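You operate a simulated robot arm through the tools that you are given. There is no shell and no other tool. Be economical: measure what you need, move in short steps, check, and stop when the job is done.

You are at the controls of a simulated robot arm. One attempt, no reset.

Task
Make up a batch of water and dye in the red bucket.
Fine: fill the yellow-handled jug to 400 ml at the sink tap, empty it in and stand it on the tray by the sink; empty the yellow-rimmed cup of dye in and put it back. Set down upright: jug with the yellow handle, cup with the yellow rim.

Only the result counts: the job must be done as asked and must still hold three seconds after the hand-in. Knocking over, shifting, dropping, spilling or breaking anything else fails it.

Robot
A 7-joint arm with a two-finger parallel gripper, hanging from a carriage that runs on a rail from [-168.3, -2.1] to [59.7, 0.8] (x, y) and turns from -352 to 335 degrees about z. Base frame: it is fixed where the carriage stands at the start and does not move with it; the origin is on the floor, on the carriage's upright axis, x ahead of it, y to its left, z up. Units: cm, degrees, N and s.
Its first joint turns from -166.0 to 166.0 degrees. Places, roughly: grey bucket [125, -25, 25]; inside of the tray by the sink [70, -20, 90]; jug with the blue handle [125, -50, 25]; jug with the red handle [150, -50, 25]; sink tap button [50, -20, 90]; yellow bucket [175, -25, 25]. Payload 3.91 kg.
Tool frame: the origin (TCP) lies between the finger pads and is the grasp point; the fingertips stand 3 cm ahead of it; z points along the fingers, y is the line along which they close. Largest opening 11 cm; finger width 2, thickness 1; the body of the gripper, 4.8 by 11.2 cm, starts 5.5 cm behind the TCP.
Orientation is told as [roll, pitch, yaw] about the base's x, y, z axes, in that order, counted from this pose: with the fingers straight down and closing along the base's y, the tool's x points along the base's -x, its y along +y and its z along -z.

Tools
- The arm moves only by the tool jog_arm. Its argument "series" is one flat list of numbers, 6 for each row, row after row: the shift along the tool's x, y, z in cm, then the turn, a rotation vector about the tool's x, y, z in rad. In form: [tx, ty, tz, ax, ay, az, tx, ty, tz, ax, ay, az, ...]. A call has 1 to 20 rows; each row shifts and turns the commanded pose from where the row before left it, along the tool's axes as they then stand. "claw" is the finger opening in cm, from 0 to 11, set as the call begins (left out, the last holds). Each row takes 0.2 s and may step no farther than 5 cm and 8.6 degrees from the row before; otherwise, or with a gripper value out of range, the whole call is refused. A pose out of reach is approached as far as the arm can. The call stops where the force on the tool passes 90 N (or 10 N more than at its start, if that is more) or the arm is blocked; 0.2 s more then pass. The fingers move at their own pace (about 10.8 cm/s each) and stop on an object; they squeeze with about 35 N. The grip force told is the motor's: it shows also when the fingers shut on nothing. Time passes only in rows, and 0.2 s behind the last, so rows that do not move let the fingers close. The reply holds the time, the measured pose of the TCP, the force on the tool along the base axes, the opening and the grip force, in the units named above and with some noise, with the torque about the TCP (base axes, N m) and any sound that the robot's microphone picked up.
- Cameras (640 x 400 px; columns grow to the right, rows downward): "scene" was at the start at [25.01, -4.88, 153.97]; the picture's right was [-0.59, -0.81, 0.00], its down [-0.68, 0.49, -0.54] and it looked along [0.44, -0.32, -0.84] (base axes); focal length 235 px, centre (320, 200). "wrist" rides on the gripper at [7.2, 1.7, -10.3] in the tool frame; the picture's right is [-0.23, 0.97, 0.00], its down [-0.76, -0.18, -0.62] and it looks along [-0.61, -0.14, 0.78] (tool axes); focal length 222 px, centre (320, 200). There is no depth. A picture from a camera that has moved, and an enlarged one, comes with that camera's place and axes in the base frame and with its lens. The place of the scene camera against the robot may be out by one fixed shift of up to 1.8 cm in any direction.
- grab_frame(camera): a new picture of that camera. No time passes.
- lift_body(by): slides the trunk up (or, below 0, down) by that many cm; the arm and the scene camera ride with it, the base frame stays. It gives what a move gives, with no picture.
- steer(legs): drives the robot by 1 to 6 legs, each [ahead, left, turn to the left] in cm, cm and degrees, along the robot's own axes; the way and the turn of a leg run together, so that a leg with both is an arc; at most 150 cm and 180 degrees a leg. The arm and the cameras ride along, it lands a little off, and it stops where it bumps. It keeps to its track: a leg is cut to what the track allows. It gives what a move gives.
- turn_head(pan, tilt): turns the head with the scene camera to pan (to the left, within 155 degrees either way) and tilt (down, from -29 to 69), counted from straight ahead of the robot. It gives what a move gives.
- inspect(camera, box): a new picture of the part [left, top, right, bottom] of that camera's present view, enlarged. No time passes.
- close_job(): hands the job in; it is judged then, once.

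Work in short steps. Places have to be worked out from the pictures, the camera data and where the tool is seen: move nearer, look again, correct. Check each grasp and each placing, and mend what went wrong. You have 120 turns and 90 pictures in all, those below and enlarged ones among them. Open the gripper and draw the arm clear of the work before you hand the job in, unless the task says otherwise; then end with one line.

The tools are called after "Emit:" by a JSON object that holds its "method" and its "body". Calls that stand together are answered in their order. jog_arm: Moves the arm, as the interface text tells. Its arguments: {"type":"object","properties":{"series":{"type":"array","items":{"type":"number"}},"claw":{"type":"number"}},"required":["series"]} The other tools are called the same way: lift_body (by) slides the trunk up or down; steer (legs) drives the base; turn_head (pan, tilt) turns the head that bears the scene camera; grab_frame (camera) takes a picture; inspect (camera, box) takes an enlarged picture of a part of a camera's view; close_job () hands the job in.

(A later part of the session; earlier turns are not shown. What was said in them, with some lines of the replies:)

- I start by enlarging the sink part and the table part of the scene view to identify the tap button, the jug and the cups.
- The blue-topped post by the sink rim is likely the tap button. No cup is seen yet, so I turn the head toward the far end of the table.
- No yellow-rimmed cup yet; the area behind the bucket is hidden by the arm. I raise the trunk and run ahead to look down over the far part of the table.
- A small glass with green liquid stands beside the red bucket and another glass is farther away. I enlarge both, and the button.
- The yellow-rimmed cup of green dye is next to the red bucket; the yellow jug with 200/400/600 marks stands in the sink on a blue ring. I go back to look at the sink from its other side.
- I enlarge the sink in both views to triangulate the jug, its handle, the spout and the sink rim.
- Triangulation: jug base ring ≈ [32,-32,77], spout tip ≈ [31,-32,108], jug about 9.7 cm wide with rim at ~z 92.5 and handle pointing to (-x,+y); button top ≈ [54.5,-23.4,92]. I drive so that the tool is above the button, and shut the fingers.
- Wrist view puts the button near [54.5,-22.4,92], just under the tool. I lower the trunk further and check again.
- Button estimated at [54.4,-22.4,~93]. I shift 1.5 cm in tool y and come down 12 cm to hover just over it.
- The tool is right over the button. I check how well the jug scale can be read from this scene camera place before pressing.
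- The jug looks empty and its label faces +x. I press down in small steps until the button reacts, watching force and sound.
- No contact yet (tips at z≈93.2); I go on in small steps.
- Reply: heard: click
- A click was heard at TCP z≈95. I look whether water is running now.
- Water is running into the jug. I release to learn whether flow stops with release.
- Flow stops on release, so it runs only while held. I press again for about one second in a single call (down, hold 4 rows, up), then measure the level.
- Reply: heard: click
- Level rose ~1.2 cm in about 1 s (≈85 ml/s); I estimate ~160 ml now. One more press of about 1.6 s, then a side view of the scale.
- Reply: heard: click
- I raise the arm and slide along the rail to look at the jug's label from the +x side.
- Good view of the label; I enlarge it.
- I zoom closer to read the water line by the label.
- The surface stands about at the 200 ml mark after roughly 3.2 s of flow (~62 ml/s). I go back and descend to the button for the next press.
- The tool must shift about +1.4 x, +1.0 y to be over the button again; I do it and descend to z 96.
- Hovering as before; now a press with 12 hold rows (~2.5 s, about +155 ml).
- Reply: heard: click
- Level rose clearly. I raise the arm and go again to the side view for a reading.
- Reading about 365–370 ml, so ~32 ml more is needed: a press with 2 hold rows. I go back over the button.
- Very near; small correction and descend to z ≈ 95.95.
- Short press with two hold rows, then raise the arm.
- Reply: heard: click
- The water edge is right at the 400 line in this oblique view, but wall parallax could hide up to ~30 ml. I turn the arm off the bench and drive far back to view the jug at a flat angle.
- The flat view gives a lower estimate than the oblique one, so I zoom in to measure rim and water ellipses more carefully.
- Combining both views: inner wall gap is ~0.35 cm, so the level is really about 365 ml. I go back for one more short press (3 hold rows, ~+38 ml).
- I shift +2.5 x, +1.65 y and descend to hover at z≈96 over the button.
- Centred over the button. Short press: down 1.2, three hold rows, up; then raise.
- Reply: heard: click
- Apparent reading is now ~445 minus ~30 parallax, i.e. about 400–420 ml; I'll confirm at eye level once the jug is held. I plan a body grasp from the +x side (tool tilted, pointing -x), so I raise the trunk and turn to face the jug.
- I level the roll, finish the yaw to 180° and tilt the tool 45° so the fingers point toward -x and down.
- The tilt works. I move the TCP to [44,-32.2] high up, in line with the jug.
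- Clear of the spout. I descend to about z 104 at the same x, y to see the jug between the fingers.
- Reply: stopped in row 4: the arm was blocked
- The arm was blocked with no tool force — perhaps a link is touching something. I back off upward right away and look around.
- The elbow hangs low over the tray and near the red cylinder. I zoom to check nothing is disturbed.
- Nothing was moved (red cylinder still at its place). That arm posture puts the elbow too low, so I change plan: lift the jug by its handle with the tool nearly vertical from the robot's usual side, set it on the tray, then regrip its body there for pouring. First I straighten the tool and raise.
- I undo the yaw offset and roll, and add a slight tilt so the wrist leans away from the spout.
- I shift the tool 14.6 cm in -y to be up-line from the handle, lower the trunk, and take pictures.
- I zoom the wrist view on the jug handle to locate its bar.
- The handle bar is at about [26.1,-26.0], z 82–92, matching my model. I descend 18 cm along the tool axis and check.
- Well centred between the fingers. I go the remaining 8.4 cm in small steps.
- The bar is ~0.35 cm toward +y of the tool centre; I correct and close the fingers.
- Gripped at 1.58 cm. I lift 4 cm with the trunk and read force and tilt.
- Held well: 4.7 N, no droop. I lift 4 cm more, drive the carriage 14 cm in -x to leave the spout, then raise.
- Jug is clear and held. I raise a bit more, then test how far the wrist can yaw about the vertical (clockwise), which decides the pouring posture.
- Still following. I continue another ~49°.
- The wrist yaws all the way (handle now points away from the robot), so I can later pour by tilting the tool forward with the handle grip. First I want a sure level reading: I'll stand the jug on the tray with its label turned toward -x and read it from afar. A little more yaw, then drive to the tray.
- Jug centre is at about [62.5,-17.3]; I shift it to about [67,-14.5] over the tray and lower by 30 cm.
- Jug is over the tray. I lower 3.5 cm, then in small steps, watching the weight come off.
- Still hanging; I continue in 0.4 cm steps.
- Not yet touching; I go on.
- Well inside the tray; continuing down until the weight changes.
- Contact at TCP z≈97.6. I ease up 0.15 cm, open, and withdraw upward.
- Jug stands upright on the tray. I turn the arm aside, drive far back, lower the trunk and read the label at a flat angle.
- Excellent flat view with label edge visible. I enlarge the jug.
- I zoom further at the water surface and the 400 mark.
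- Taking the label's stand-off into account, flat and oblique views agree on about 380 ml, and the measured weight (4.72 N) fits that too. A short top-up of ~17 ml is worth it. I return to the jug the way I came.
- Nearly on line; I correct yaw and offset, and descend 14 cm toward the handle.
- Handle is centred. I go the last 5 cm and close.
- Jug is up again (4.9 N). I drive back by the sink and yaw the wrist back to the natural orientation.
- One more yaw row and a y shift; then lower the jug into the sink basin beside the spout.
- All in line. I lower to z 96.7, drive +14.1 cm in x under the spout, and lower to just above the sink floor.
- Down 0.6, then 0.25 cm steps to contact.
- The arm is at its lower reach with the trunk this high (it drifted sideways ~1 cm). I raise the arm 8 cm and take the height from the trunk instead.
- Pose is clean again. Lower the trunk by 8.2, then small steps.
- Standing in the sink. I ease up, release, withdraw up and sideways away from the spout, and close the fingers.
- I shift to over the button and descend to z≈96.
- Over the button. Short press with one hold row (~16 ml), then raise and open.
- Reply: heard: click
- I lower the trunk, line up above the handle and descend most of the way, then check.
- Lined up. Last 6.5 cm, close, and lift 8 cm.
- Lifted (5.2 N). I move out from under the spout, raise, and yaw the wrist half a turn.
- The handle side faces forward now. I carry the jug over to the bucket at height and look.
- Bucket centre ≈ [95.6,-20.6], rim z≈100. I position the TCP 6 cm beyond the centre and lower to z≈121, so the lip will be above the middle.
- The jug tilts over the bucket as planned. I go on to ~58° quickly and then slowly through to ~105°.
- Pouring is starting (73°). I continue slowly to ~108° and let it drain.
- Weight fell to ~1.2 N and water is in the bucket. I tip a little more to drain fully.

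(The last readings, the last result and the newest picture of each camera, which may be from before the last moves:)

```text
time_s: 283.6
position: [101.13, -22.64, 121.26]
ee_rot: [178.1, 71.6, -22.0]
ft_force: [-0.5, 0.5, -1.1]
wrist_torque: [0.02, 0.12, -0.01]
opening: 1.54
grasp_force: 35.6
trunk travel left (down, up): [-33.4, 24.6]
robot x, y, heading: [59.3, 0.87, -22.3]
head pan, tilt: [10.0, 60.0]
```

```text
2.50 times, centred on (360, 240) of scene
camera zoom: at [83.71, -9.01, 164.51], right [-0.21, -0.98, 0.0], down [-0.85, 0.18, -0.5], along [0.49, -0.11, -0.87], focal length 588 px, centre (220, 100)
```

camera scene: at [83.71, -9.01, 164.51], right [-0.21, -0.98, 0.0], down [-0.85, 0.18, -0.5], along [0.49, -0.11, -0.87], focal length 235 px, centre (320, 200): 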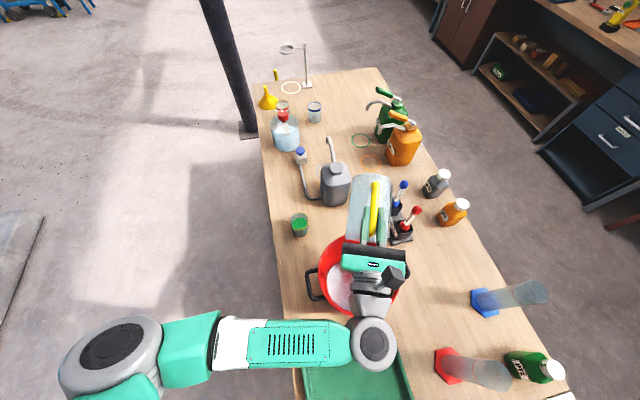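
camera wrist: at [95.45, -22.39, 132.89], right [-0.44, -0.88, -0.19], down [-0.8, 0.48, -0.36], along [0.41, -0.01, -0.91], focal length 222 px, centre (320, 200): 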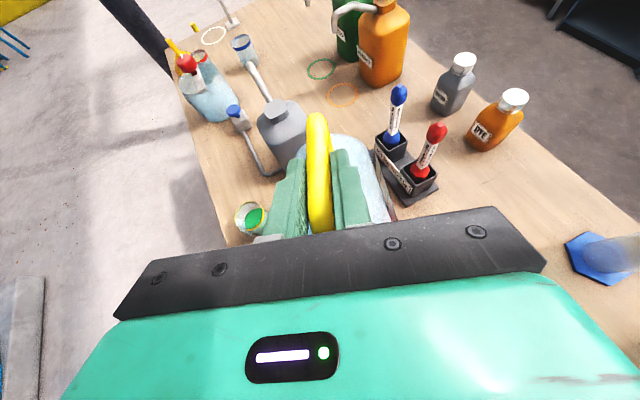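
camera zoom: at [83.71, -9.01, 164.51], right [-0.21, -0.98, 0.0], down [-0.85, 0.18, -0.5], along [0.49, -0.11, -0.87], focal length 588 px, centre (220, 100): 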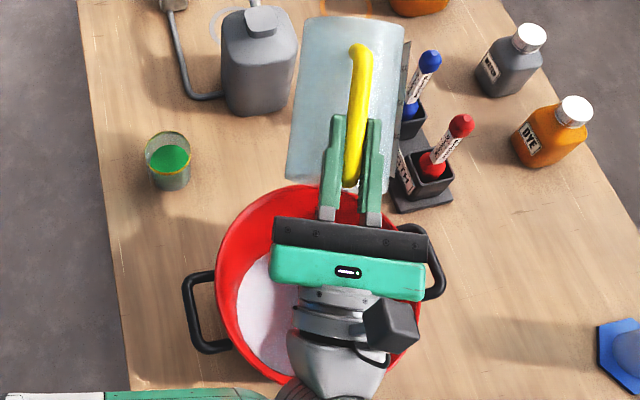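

The jug is empty. I turn it back upright by the same path and raise a little.

Emit:
{"method": "jog_arm", "body": {"series": [0, 0, 0, 0, -0.14, 0, 0, 0, 0, 0, -0.14, 0, 0, 0, 0, 0, -0.14, 0, 0, 0, 0, 0, -0.14, 0, 0, 0, 0, 0, -0.14, 0, 0, 0, 0, 0, -0.14, 0, 0, 0, 0, 0, -0.14, 0, 0, 0, 0, 0, -0.14, 0, 0, 0, 0, 0, -0.14, 0, 0, 0, 0, 0, -0.14, 0, 0, 0, 0, 0, -0.14, 0, 0, 0, 0, 0, -0.14, 0, 0, 0, 0, 0, -0.14, 0, 0, 0, 0, 0, -0.14, 0, 0, 0, 0, 0, -0.15, 0]}}

Emit:
{"method": "lift_body", "body": {"by": 6}}

Emit:
{"method": "steer", "body": {"legs": [[-24, -9.8, 0]]}}

```text
time_s: 286.8
position: [101.25, -22.7, 121.35]
ee_rot: [0.7, -12.7, 159.6]
ft_force: [0.5, -0.1, -1.3]
wrist_torque: [-0.03, -0.1, 0.0]
opening: 1.53
grasp_force: 34.9
trunk travel left (down, up): [-33.4, 24.6]
robot x, y, heading: [59.3, 0.58, -21.9]
head pan, tilt: [10.0, 60.0]
```

```text
time_s: 287.8
position: [101.07, -22.64, 127.52]
ee_rot: [0.6, -12.5, 159.7]
ft_force: [0.8, 0.1, -1.3]
wrist_torque: [0.02, -0.08, -0.02]
opening: 1.59
grasp_force: 34.7
trunk travel left (down, up): [-39.4, 18.6]
robot x, y, heading: [59.44, 0.53, -22.2]
head pan, tilt: [10.0, 60.0]
```

```text
time_s: 289.6
position: [75.92, -23.11, 127.41]
ee_rot: [0.5, -12.5, 159.6]
ft_force: [-0.4, -0.3, -1.5]
wrist_torque: [-0.01, -0.05, 0.01]
opening: 1.55
grasp_force: 35.1
trunk travel left (down, up): [-39.4, 18.6]
robot x, y, heading: [34.45, -0.05, -22.2]
head pan, tilt: [10.0, 60.0]
```

I shift +5.5 cm in y to bring the jug over the tray centre and lower to just above the tray.

Emit:
{"method": "jog_arm", "body": {"series": [-1.21, -2.47, 0.27, 0, 0, 0, -1.21, -2.47, 0.27, 0, 0, 0, 0, 0, 0, 0, 0, 0]}}

Emit:
{"method": "lift_body", "body": {"by": -28}}

Emit:
{"method": "inspect", "body": {"camera": "scene", "box": [270, 200, 430, 330]}}

```text
time_s: 290.4
position: [75.26, -17.66, 127.44]
ee_rot: [0.6, -12.5, 159.6]
ft_force: [0.2, -0.9, -1.6]
wrist_torque: [-0.06, -0.06, -0.03]
opening: 1.54
grasp_force: 34.8
trunk travel left (down, up): [-39.4, 18.6]
robot x, y, heading: [34.1, 0.68, -22.5]
head pan, tilt: [10.0, 60.0]
```

```text
time_s: 293.2
position: [75.29, -17.72, 99.47]
ee_rot: [0.5, -12.5, 159.6]
ft_force: [-0.1, 0.7, -1.1]
wrist_torque: [-0.03, -0.06, 0.01]
opening: 1.56
grasp_force: 35.3
trunk travel left (down, up): [-11.4, 46.6]
robot x, y, heading: [34.21, 0.73, -22.3]
head pan, tilt: [10.0, 60.0]
```

```text
3.08 times, centred on (350, 265) of scene
camera zoom: at [58.5, -9.4, 142.51], right [-0.22, -0.98, 0.0], down [-0.85, 0.19, -0.5], along [0.49, -0.11, -0.87], focal length 724 px, centre (228, 0)
```

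zoom: 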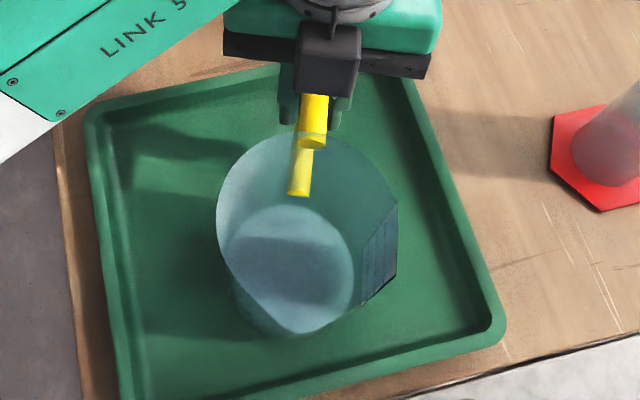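

Good, upright and centred in the tray. Lowering in small trunk steps to contact.

Emit:
{"method": "lift_body", "body": {"by": -1.3}}

Emit:
{"method": "lift_body", "body": {"by": -0.4}}

Emit:
{"method": "lift_body", "body": {"by": -0.3}}

```text
time_s: 293.9
position: [75.25, -17.64, 98.16]
ee_rot: [0.7, -12.4, 159.5]
ft_force: [0.6, -0.8, -1.2]
wrist_torque: [-0.01, -0.08, 0.0]
opening: 1.55
grasp_force: 35.0
trunk travel left (down, up): [-10.1, 47.9]
robot x, y, heading: [34.18, 0.21, -22.4]
head pan, tilt: [10.0, 60.0]
```

```text
time_s: 294.4
position: [75.44, -17.77, 97.85]
ee_rot: [0.6, -12.4, 159.5]
ft_force: [1.0, -1.6, 21.1]
wrist_torque: [0.65, 0.79, 0.04]
opening: 1.56
grasp_force: 34.9
trunk travel left (down, up): [-9.7, 48.3]
robot x, y, heading: [33.92, 0.37, -22.6]
head pan, tilt: [10.0, 60.0]
```

```text
time_s: 294.9
position: [75.59, -17.9, 97.65]
ee_rot: [0.7, -12.4, 159.6]
ft_force: [7.0, -3.1, 25.6]
wrist_torque: [0.17, 0.25, -0.03]
opening: 1.52
grasp_force: 35.0
trunk travel left (down, up): [-9.4, 48.6]
robot x, y, heading: [34.08, 0.36, -22.3]
head pan, tilt: [10.0, 60.0]
```

Contact. I ease up, release, and withdraw.

Emit:
{"method": "lift_body", "body": {"by": 0.35}}

Emit:
{"method": "jog_arm", "body": {"series": [0, 0, 0, 0, 0, 0, 0, 0, 0, 0, 0, 0, 0, 0, 0, 0, 0, 0], "claw": 8}}

Emit:
{"method": "jog_arm", "body": {"series": [0, 0, -2, 0, 0, 0, 0, 0, -4, 0, 0, 0, 0, 0, -4, 0, 0, 0, 0, 0, -4, 0, 0, 0]}}

Emit:
{"method": "lift_body", "body": {"by": 25}}

Emit:
{"method": "grab_frame", "body": {"camera": "scene"}}

```text
time_s: 295.4
position: [75.19, -17.66, 97.57]
ee_rot: [0.5, -12.7, 159.5]
ft_force: [0.2, 0.1, -1.6]
wrist_torque: [-0.03, -0.09, 0.0]
opening: 1.56
grasp_force: 34.8
trunk travel left (down, up): [-9.8, 48.2]
robot x, y, heading: [33.93, 0.67, -22.4]
head pan, tilt: [10.0, 60.0]
```

```text
time_s: 296.2
position: [75.2, -17.7, 97.7]
ee_rot: [0.6, -12.5, 159.5]
ft_force: [-0.8, -0.5, -0.1]
wrist_torque: [-0.02, 0.05, -0.01]
opening: 8.0
grasp_force: 0.0
trunk travel left (down, up): [-9.8, 48.2]
robot x, y, heading: [34.47, 0.32, -22.4]
head pan, tilt: [10.0, 60.0]
```

```text
time_s: 297.2
position: [78.22, -18.77, 111.33]
ee_rot: [0.7, -12.6, 159.5]
ft_force: [1.2, 0.8, -0.2]
wrist_torque: [0.02, -0.01, -0.01]
opening: 7.99
grasp_force: 0.1
trunk travel left (down, up): [-9.8, 48.2]
robot x, y, heading: [34.17, 0.62, -22.6]
head pan, tilt: [10.0, 60.0]
```

```text
time_s: 299.8
position: [78.03, -18.62, 136.45]
ee_rot: [0.5, -12.6, 159.5]
ft_force: [-0.7, 0.1, -0.4]
wrist_torque: [0.01, 0.02, -0.02]
opening: 8.0
grasp_force: 0.1
trunk travel left (down, up): [-34.8, 23.2]
robot x, y, heading: [34.13, 0.56, -22.6]
head pan, tilt: [10.0, 60.0]
```

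```text
9 pictures are left
camera scene: at [58.5, -9.4, 165.85], right [-0.22, -0.98, 0.0], down [-0.85, 0.19, -0.5], along [0.49, -0.11, -0.87], focal length 235 px, centre (320, 200)
```

scene: 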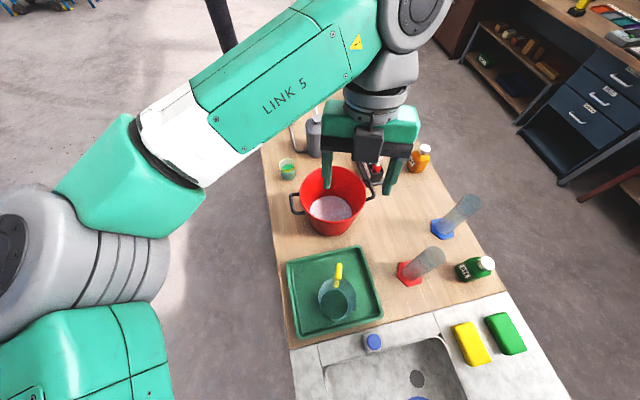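

Jug stands empty and upright on the tray. Now the cup: at about [117.5,-8.4], ~6 cm wide, ~7 cm tall. I move toward it high up and tilt the tool 45° forward with the camera on top.

Emit:
{"method": "steer", "body": {"legs": [[22.2, 9.2, 0], [0, 0, 17.6]]}}

Emit:
{"method": "jog_arm", "body": {"series": [0, 0, 0, 0.03, 0, 0.143, 0, 0, 0, 0, 0.126, 0, 0, 0, 0, 0, 0.126, 0, 0, 0, 0, 0, 0.126, 0, 0, 0, 0, 0, 0.126, 0, 0, 0, 0, 0, 0.126, 0, 0, 0, 0, 0, 0.126, 0, 0, 0, 0, 0, 0.126, 0, 0, 0, 0, 0, 0.126, 0], "claw": 10}}

Emit:
{"method": "grab_frame", "body": {"camera": "wrist"}}

```text
time_s: 302.6
position: [106.38, -4.44, 136.47]
ee_rot: [0.6, -12.5, 176.8]
ft_force: [0.3, 0.1, 0.0]
wrist_torque: [0.03, 0.03, -0.02]
opening: 7.98
grasp_force: 0.1
trunk travel left (down, up): [-34.8, 23.2]
robot x, y, heading: [58.71, 0.96, -5.0]
head pan, tilt: [10.0, 60.0]
```

```text
time_s: 304.6
position: [106.4, -4.55, 136.31]
ee_rot: [0.9, 45.3, 169.3]
ft_force: [0.6, -0.3, 0.1]
wrist_torque: [-0.03, 0.01, 0.0]
opening: 10.01
grasp_force: 0.1
trunk travel left (down, up): [-34.8, 23.2]
robot x, y, heading: [58.62, 0.2, -5.1]
head pan, tilt: [10.0, 60.0]
```

```text
8 pictures are left
camera wrist: at [103.79, -5.67, 148.91], right [-0.35, -0.92, -0.15], down [-0.92, 0.37, -0.11], along [0.15, 0.1, -0.98], focal length 222 px, centre (320, 200)
```

wrist: 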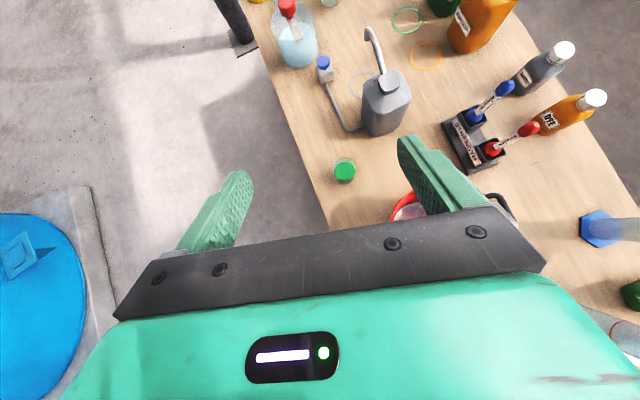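

The wrist view puts the cup at ≈[118.2,-8.7]. I lower 28 cm and look again.

Emit:
{"method": "lift_body", "body": {"by": -28}}

Emit:
{"method": "grab_frame", "body": {"camera": "wrist"}}

```text
time_s: 307.4
position: [106.51, -4.41, 108.3]
ee_rot: [1.0, 45.3, 169.3]
ft_force: [-0.3, 0.6, -0.2]
wrist_torque: [0.0, -0.01, 0.0]
opening: 10.02
grasp_force: 0.1
trunk travel left (down, up): [-6.8, 51.2]
robot x, y, heading: [58.21, 0.71, -5.4]
head pan, tilt: [10.0, 60.0]
```

```text
7 pictures are left
camera wrist: at [103.81, -5.66, 120.91], right [-0.35, -0.92, -0.15], down [-0.92, 0.37, -0.11], along [0.15, 0.1, -0.98], focal length 222 px, centre (320, 200)
```

wrist: 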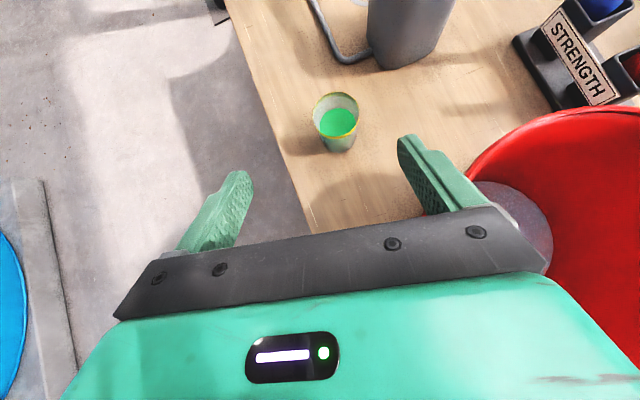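

Cup axis ≈ [118.2,-9.05], rim ~z 92. I move to 7 cm short of the grasp along the tool axis and check.

Emit:
{"method": "jog_arm", "body": {"series": [-2.27, 1.2, 3.96, 0, 0, 0, -2.27, 1.19, 3.96, 0, 0, 0, 0, 0, 3.5, 0, 0, 0, 0, 0, 3.5, 0, 0, 0]}}

Emit:
{"method": "grab_frame", "body": {"camera": "wrist"}}

```text
time_s: 308.4
position: [113.11, -8.65, 94.55]
ee_rot: [1.1, 45.5, 169.2]
ft_force: [0.1, 0.6, -0.5]
wrist_torque: [0.01, 0.02, -0.01]
opening: 10.0
grasp_force: 0.1
trunk travel left (down, up): [-6.8, 51.2]
robot x, y, heading: [58.93, 0.81, -5.2]
head pan, tilt: [10.0, 60.0]
```

```text
6 pictures are left
camera wrist: at [110.57, -9.83, 107.04], right [-0.35, -0.92, -0.15], down [-0.92, 0.37, -0.11], along [0.15, 0.1, -0.98], focal length 222 px, centre (320, 200)
```

wrist: 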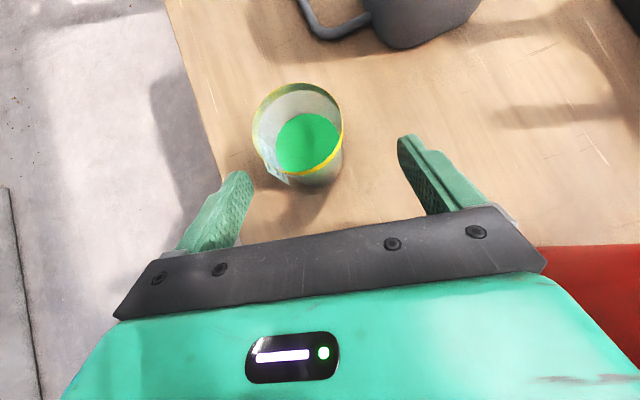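

Cup axis refined to ≈[117.6,-8.7], rim z≈93. I correct sideways 0.8 cm and go the last 6 cm, then close.

Emit:
{"method": "jog_arm", "body": {"series": [0, -0.8, 0, 0, 0, 0, 0, 0, 2.1, 0, 0, 0, 0, 0, 2.1, 0, 0, 0, 0, 0, 2, 0, 0, 0]}}

Emit:
{"method": "grab_frame", "body": {"camera": "wrist"}}

```text
time_s: 309.4
position: [117.61, -8.5, 89.95]
ee_rot: [1.1, 45.3, 169.3]
ft_force: [-0.1, -0.7, 0.3]
wrist_torque: [0.0, 0.04, 0.01]
opening: 9.99
grasp_force: 0.0
trunk travel left (down, up): [-6.8, 51.2]
robot x, y, heading: [58.68, 0.59, -5.1]
head pan, tilt: [10.0, 60.0]
```

```text
5 pictures are left
camera wrist: at [115.0, -9.77, 102.62], right [-0.35, -0.92, -0.15], down [-0.92, 0.37, -0.11], along [0.15, 0.1, -0.98], focal length 222 px, centre (320, 200)
```

wrist: 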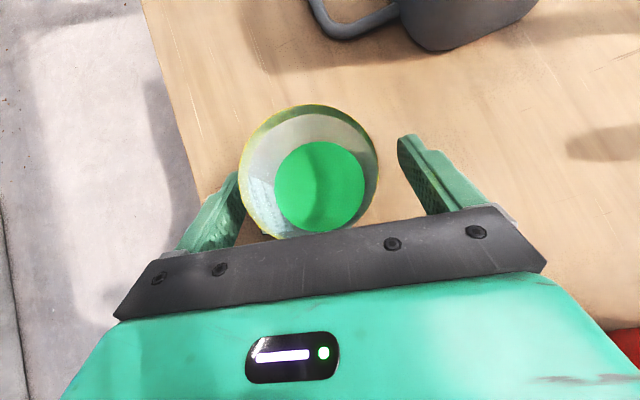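

Very well centred (predicted rim position matches). Closing the fingers.

Emit:
{"method": "jog_arm", "body": {"series": [0, 0, 0, 0, 0, 0, 0, 0, 0, 0, 0, 0, 0, 0, 0, 0, 0, 0, 0, 0, 0, 0, 0, 0], "claw": 0}}

Emit:
{"method": "lift_body", "body": {"by": 3}}

```text
time_s: 310.4
position: [117.53, -8.63, 90.05]
ee_rot: [1.1, 45.2, 169.3]
ft_force: [0.3, -0.6, 0.7]
wrist_torque: [0.0, -0.04, 0.0]
opening: 5.63
grasp_force: 35.4
trunk travel left (down, up): [-6.8, 51.2]
robot x, y, heading: [58.88, 0.54, -5.2]
head pan, tilt: [10.0, 60.0]
```

```text
time_s: 311.2
position: [117.52, -8.59, 93.02]
ee_rot: [1.0, 45.2, 169.3]
ft_force: [-0.4, 0.0, -1.8]
wrist_torque: [-0.02, 0.02, 0.02]
opening: 5.63
grasp_force: 35.3
trunk travel left (down, up): [-9.8, 48.2]
robot x, y, heading: [58.79, 0.76, -5.0]
head pan, tilt: [10.0, 60.0]
```

Cup held (5.63 cm, 1.8 N). Home pose noted: TCP [117.5,-8.6,90.05]. I raise it and swing it over the bucket.

Emit:
{"method": "lift_body", "body": {"by": 26}}

Emit:
{"method": "steer", "body": {"legs": [[-18.6, -1.6, 0], [0, 0, -12]]}}

Emit:
{"method": "grab_frame", "body": {"camera": "scene"}}

```text
time_s: 313.9
position: [117.44, -8.53, 119.03]
ee_rot: [1.0, 45.3, 169.3]
ft_force: [0.2, 0.1, -1.2]
wrist_torque: [-0.02, -0.03, 0.02]
opening: 5.62
grasp_force: 35.0
trunk travel left (down, up): [-35.8, 22.2]
robot x, y, heading: [59.0, 0.81, -5.1]
head pan, tilt: [10.0, 60.0]
```

```text
time_s: 316.2
position: [95.14, -20.8, 119.08]
ee_rot: [1.0, 45.3, 157.3]
ft_force: [0.4, 0.1, -1.1]
wrist_torque: [0.04, -0.01, -0.02]
opening: 5.59
grasp_force: 34.6
trunk travel left (down, up): [-35.8, 22.2]
robot x, y, heading: [39.55, 0.17, -16.9]
head pan, tilt: [10.0, 60.0]
```

```text
4 pictures are left
camera scene: at [64.67, -6.97, 166.86], right [-0.12, -0.99, 0.0], down [-0.86, 0.11, -0.5], along [0.5, -0.06, -0.87], focal length 235 px, centre (320, 200)
```

scene: 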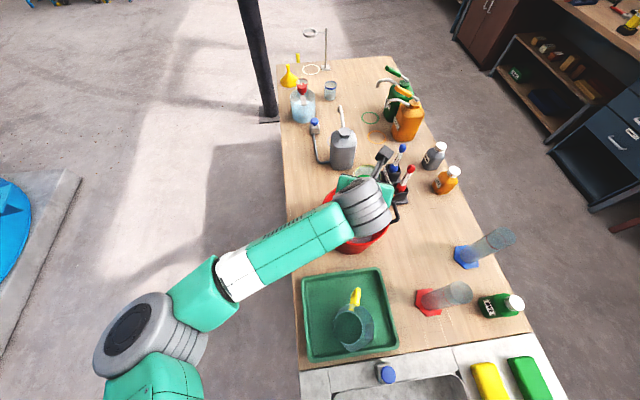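

Right over the bucket centre. I lower to z≈112 and roll the wrist 150° to pour.

Emit:
{"method": "lift_body", "body": {"by": -7}}

Emit:
{"method": "jog_arm", "body": {"series": [0, 0, 0, 0, 0, -0.131, 0, 0, 0, 0, 0, -0.131, 0, 0, 0, 0, 0, -0.131, 0, 0, 0, 0, 0, -0.131, 0, 0, 0, 0, 0, -0.131, 0, 0, 0, 0, 0, -0.131, 0, 0, 0, 0, 0, -0.131, 0, 0, 0, 0, 0, -0.131, 0, 0, 0, 0, 0, -0.131, 0, 0, 0, 0, 0, -0.131, 0, 0, 0, 0, 0, -0.131, 0, 0, 0, 0, 0, -0.131, 0, 0, 0, 0, 0, -0.131, 0, 0, 0, 0, 0, -0.131, 0, 0, 0, 0, 0, -0.131, 0, 0, 0, 0, 0, -0.131, 0, 0, 0, 0, 0, -0.131, 0, 0, 0, 0, 0, -0.131, 0, 0, 0, 0, 0, -0.131, 0, 0, 0, 0, 0, -0.131]}}

```text
time_s: 317.3
position: [95.16, -20.77, 112.02]
ee_rot: [0.9, 45.3, 157.4]
ft_force: [0.9, 0.0, -0.9]
wrist_torque: [0.0, 0.03, 0.0]
opening: 5.59
grasp_force: 35.5
trunk travel left (down, up): [-28.8, 29.2]
robot x, y, heading: [39.87, 0.5, -17.2]
head pan, tilt: [10.0, 60.0]
```

```text
time_s: 321.5
position: [95.09, -20.71, 111.97]
ee_rot: [26.0, -38.6, -61.9]
ft_force: [-0.9, 0.0, 0.2]
wrist_torque: [0.0, 0.01, -0.03]
opening: 5.52
grasp_force: 35.0
trunk travel left (down, up): [-28.8, 29.2]
robot x, y, heading: [39.24, 0.53, -17.3]
head pan, tilt: [10.0, 60.0]
```

Dye is pouring. I raise the tool to horizontal so the cup tips fully (~128°) and wait.

Emit:
{"method": "jog_arm", "body": {"series": [0, 0, 0, -0.065, -0.1126, 0, 0, 0, 0, -0.065, -0.1126, 0, 0, 0, 0, -0.065, -0.1126, 0, 0, 0, 0, -0.065, -0.1126, 0, 0, 0, 0, -0.065, -0.1126, 0, 0, 0, 0, -0.065, -0.1126, 0, 0, 0, 0, 0, 0, 0, 0, 0, 0, 0, 0, 0, 0, 0, 0, 0, 0, 0, 0, 0, 0, 0, 0, 0, 0, 0, 0, 0, 0, 0]}}

Emit:
{"method": "inspect", "body": {"camera": "scene", "box": [290, 120, 450, 270]}}

```text
time_s: 323.9
position: [95.04, -20.84, 111.94]
ee_rot: [90.1, -60.8, -113.2]
ft_force: [0.2, -0.7, -0.2]
wrist_torque: [0.03, 0.02, 0.03]
opening: 5.41
grasp_force: 35.3
trunk travel left (down, up): [-28.8, 29.2]
robot x, y, heading: [39.48, 0.21, -17.0]
head pan, tilt: [10.0, 60.0]
```

```text
2.67 times, centred on (370, 195) of scene
camera zoom: at [64.67, -6.97, 159.86], right [-0.12, -0.99, 0.0], down [-0.86, 0.11, -0.5], along [0.5, -0.06, -0.87], focal length 628 px, centre (187, 213)
```

zoom: 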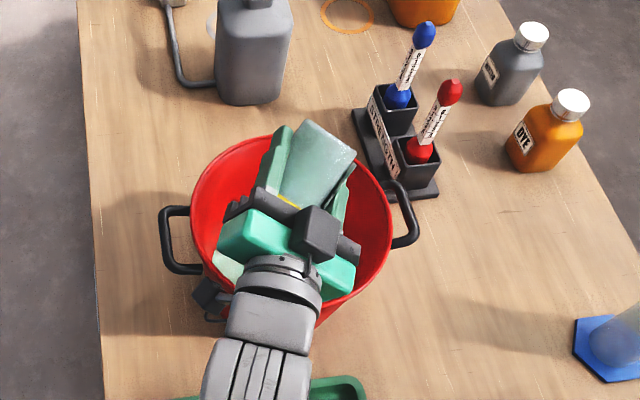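

The cup is emptied (weight ≈ 0.2 N left) and nothing is spilled outside. I reverse the motions to bring the cup upright.

Emit:
{"method": "jog_arm", "body": {"series": [0, 0, 0, 0.065, 0.1126, 0, 0, 0, 0, 0.065, 0.1126, 0, 0, 0, 0, 0.065, 0.1126, 0, 0, 0, 0, 0.065, 0.1126, 0, 0, 0, 0, 0.065, 0.1126, 0, 0, 0, 0, 0.065, 0.1126, 0]}}

Emit:
{"method": "jog_arm", "body": {"series": [0, 0, 0, 0, 0, 0.131, 0, 0, 0, 0, 0, 0.131, 0, 0, 0, 0, 0, 0.131, 0, 0, 0, 0, 0, 0.131, 0, 0, 0, 0, 0, 0.131, 0, 0, 0, 0, 0, 0.131, 0, 0, 0, 0, 0, 0.131, 0, 0, 0, 0, 0, 0.131, 0, 0, 0, 0, 0, 0.131, 0, 0, 0, 0, 0, 0.131, 0, 0, 0, 0, 0, 0.131, 0, 0, 0, 0, 0, 0.131, 0, 0, 0, 0, 0, 0.131, 0, 0, 0, 0, 0, 0.131, 0, 0, 0, 0, 0, 0.131, 0, 0, 0, 0, 0, 0.131, 0, 0, 0, 0, 0, 0.131, 0, 0, 0, 0, 0, 0.131, 0, 0, 0, 0, 0, 0.131, 0, 0, 0, 0, 0, 0.131]}}

Emit:
{"method": "grab_frame", "body": {"camera": "wrist"}}

```text
time_s: 325.3
position: [95.06, -20.74, 112.15]
ee_rot: [25.9, -38.4, -62.0]
ft_force: [-0.2, -0.4, -0.4]
wrist_torque: [-0.01, -0.03, -0.01]
opening: 5.38
grasp_force: 35.2
trunk travel left (down, up): [-28.8, 29.2]
robot x, y, heading: [39.81, 0.59, -17.2]
head pan, tilt: [10.0, 60.0]
```

```text
time_s: 329.5
position: [95.13, -20.78, 112.02]
ee_rot: [0.8, 45.4, 157.1]
ft_force: [0.4, 0.1, 1.1]
wrist_torque: [-0.02, 0.04, -0.02]
opening: 5.38
grasp_force: 35.1
trunk travel left (down, up): [-28.8, 29.2]
robot x, y, heading: [39.47, 0.56, -16.8]
head pan, tilt: [10.0, 60.0]
```

```text
2 pictures are left
camera wrist: at [92.45, -21.45, 124.64], right [-0.54, -0.83, -0.15], down [-0.83, 0.55, -0.11], along [0.17, 0.07, -0.98], focal length 222 px, centre (320, 200)
```

wrist: 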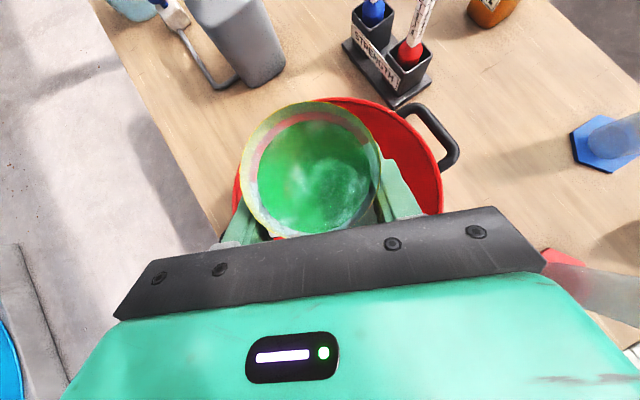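

Cup sits unchanged in the grip, and the bucket now holds green water. I raise and carry the cup back to its place.

Emit:
{"method": "lift_body", "body": {"by": 7}}

Emit:
{"method": "steer", "body": {"legs": [[0, 0, 11.9], [19.3, 1.7, 0]]}}

```text
time_s: 330.5
position: [95.24, -20.76, 119.09]
ee_rot: [1.1, 45.3, 157.4]
ft_force: [-0.3, -0.7, -0.4]
wrist_torque: [-0.02, 0.03, 0.0]
opening: 5.39
grasp_force: 34.8
trunk travel left (down, up): [-35.8, 22.2]
robot x, y, heading: [39.49, 0.28, -16.8]
head pan, tilt: [10.0, 60.0]
```

```text
time_s: 332.9
position: [117.68, -8.41, 118.96]
ee_rot: [1.0, 45.3, 169.4]
ft_force: [0.0, 0.8, -0.8]
wrist_torque: [0.0, 0.02, -0.03]
opening: 5.37
grasp_force: 34.5
trunk travel left (down, up): [-35.8, 22.2]
robot x, y, heading: [59.2, 0.51, -5.1]
head pan, tilt: [10.0, 60.0]
```

Within 0.2 cm of home. I correct and lower to 1.3 cm above the table, then step down to contact.

Emit:
{"method": "jog_arm", "body": {"series": [-0.08, 0.22, -0.08, 0, 0, 0]}}

Emit:
{"method": "lift_body", "body": {"by": -27.7}}

Emit:
{"method": "lift_body", "body": {"by": -0.7}}

Emit:
{"method": "lift_body", "body": {"by": -0.3}}

```text
time_s: 333.3
position: [117.51, -8.63, 119.04]
ee_rot: [1.0, 45.4, 169.4]
ft_force: [-0.7, -0.2, -0.6]
wrist_torque: [0.04, -0.01, 0.0]
opening: 5.35
grasp_force: 35.0
trunk travel left (down, up): [-35.8, 22.2]
robot x, y, heading: [59.1, 0.84, -5.1]
head pan, tilt: [10.0, 60.0]
```

```text
time_s: 336.1
position: [117.5, -8.61, 91.33]
ee_rot: [1.0, 45.2, 169.4]
ft_force: [0.5, 0.2, 0.4]
wrist_torque: [0.03, -0.02, 0.0]
opening: 5.38
grasp_force: 35.1
trunk travel left (down, up): [-8.1, 49.9]
robot x, y, heading: [58.86, 0.48, -5.2]
head pan, tilt: [10.0, 60.0]
```

```text
time_s: 336.6
position: [117.55, -8.54, 90.77]
ee_rot: [1.0, 45.2, 169.4]
ft_force: [-0.4, -0.2, 0.1]
wrist_torque: [0.02, -0.01, 0.0]
opening: 5.37
grasp_force: 34.9
trunk travel left (down, up): [-7.4, 50.6]
robot x, y, heading: [59.06, 0.87, -5.1]
head pan, tilt: [10.0, 60.0]
```

```text
time_s: 337.2
position: [117.44, -8.66, 90.49]
ee_rot: [1.1, 45.3, 169.5]
ft_force: [0.2, 0.7, -0.6]
wrist_torque: [0.02, 0.0, -0.02]
opening: 5.36
grasp_force: 34.7
trunk travel left (down, up): [-7.0, 50.9]
robot x, y, heading: [58.79, 1.14, -4.9]
head pan, tilt: [10.0, 60.0]
```

Not touching yet; 0.2 cm steps.

Emit:
{"method": "lift_body", "body": {"by": -0.25}}

Emit:
{"method": "lift_body", "body": {"by": -0.2}}

```text
time_s: 337.7
position: [117.52, -8.47, 90.1]
ee_rot: [1.0, 45.4, 169.4]
ft_force: [0.4, 0.2, -0.9]
wrist_torque: [-0.02, 0.0, 0.0]
opening: 5.37
grasp_force: 34.7
trunk travel left (down, up): [-6.8, 51.2]
robot x, y, heading: [59.02, 0.64, -5.1]
head pan, tilt: [10.0, 60.0]
```

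```text
time_s: 338.2
position: [117.59, -8.54, 90.03]
ee_rot: [1.0, 45.6, 169.4]
ft_force: [-1.1, 0.3, 8.9]
wrist_torque: [-0.15, 0.07, -0.06]
opening: 5.36
grasp_force: 35.2
trunk travel left (down, up): [-6.6, 51.4]
robot x, y, heading: [58.94, 0.89, -4.9]
head pan, tilt: [10.0, 60.0]
```

Contact. I ease up 0.1, open, withdraw backward along the tool axis, and raise.

Emit:
{"method": "lift_body", "body": {"by": 0.1}}

Emit:
{"method": "jog_arm", "body": {"series": [0, 0, 0, 0, 0, 0, 0, 0, 0, 0, 0, 0, 0, 0, 0, 0, 0, 0], "claw": 10}}

Emit:
{"method": "jog_arm", "body": {"series": [0, 0, -2, 0, 0, 0, 0, 0, -3, 0, 0, 0, 0, 0, -4, 0, 0, 0, 0, 0, -4, 0, 0, 0]}}

Emit:
{"method": "lift_body", "body": {"by": 30}}

Emit:
{"method": "grab_frame", "body": {"camera": "wrist"}}

```text
time_s: 338.7
position: [117.52, -8.67, 90.08]
ee_rot: [0.9, 45.5, 169.4]
ft_force: [-0.1, 1.5, 5.1]
wrist_torque: [-0.03, -0.05, 0.01]
opening: 5.39
grasp_force: 35.1
trunk travel left (down, up): [-6.7, 51.3]
robot x, y, heading: [59.0, 0.49, -4.6]
head pan, tilt: [10.0, 60.0]
```

```text
time_s: 339.5
position: [117.53, -8.41, 90.0]
ee_rot: [1.0, 45.3, 169.3]
ft_force: [0.0, -0.3, 0.6]
wrist_torque: [-0.03, 0.02, -0.02]
opening: 10.02
grasp_force: 0.0
trunk travel left (down, up): [-6.7, 51.3]
robot x, y, heading: [58.95, 0.91, -5.1]
head pan, tilt: [10.0, 60.0]
```

```text
time_s: 340.5
position: [108.36, -6.66, 99.08]
ee_rot: [1.0, 45.3, 169.4]
ft_force: [0.2, 0.9, 0.5]
wrist_torque: [0.01, 0.01, -0.04]
opening: 9.98
grasp_force: 0.1
trunk travel left (down, up): [-6.7, 51.3]
robot x, y, heading: [58.85, 1.2, -5.0]
head pan, tilt: [10.0, 60.0]
```

```text
time_s: 343.5
position: [108.36, -6.72, 129.1]
ee_rot: [1.0, 45.2, 169.4]
ft_force: [-0.4, -0.4, 0.9]
wrist_torque: [0.03, 0.0, 0.0]
opening: 10.0
grasp_force: 0.1
trunk travel left (down, up): [-36.7, 21.3]
robot x, y, heading: [59.1, 0.64, -4.8]
head pan, tilt: [10.0, 60.0]
```

```text
1 pictures are left
camera wrist: at [105.87, -7.96, 141.64], right [-0.35, -0.93, -0.15], down [-0.93, 0.36, -0.11], along [0.15, 0.1, -0.98], focal length 222 px, centre (320, 200)
```

wrist: 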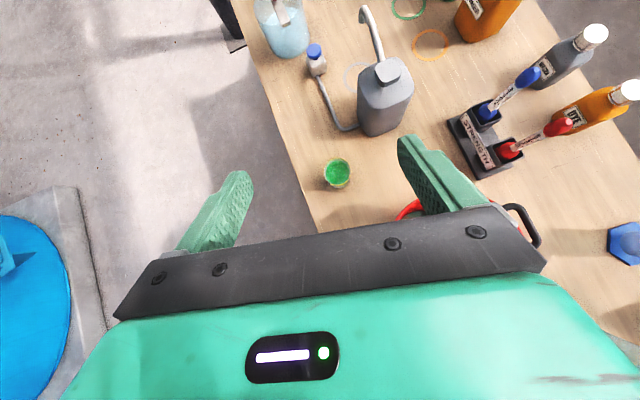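

The green inside the cup may be a residue film; I use the last picture to enlarge it.

Emit:
{"method": "inspect", "body": {"camera": "wrist", "box": [300, 145, 380, 195]}}

```text
8.00 times, centred on (340, 170) of wrist
camera zoom: at [105.87, -7.96, 141.64], right [-0.35, -0.93, -0.15], down [-0.93, 0.36, -0.11], along [0.15, 0.1, -0.98], focal length 1777 px, centre (160, 440)
```

zoom: 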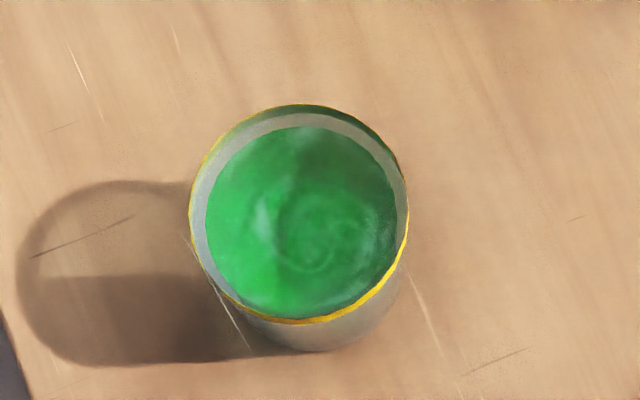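

The weight readings are clear (about 1.25 N before, 0.2 N after pouring), so the cup is empty apart from a stained film, and it stands upright in its place. I draw the arm clear and hand in.

Emit:
{"method": "lift_body", "body": {"by": 15}}

Emit:
{"method": "steer", "body": {"legs": [[-40, -3.5, 0]]}}

Emit:
{"method": "close_job", "body": {}}

```text
time_s: 345.3
position: [108.41, -6.8, 144.03]
ee_rot: [1.0, 45.3, 169.5]
ft_force: [0.0, 0.6, -0.7]
wrist_torque: [-0.05, 0.0, 0.0]
opening: 10.01
grasp_force: 0.1
trunk travel left (down, up): [-51.7, 6.3]
robot x, y, heading: [58.79, 0.78, -5.0]
head pan, tilt: [10.0, 60.0]
```

```text
time_s: 347.7
position: [69.2, -6.83, 144.08]
ee_rot: [0.9, 45.3, 169.8]
ft_force: [0.4, -0.2, 0.8]
wrist_torque: [-0.02, 0.04, -0.04]
opening: 9.99
grasp_force: 0.1
trunk travel left (down, up): [-51.7, 6.3]
robot x, y, heading: [20.2, 0.11, -4.6]
head pan, tilt: [10.0, 60.0]
```

```text
The job is handed in.
```

I handed the job in: about 400 ml of water (estimated to within roughly 20 ml; the last top-up was not re-read on the scale) and the dye went into the red bucket. The yellow-handled jug stands upright on the tray. The yellow-rimmed cup is back in its place, empty by weight, though the last picture still showed green inside that I took for a stain.
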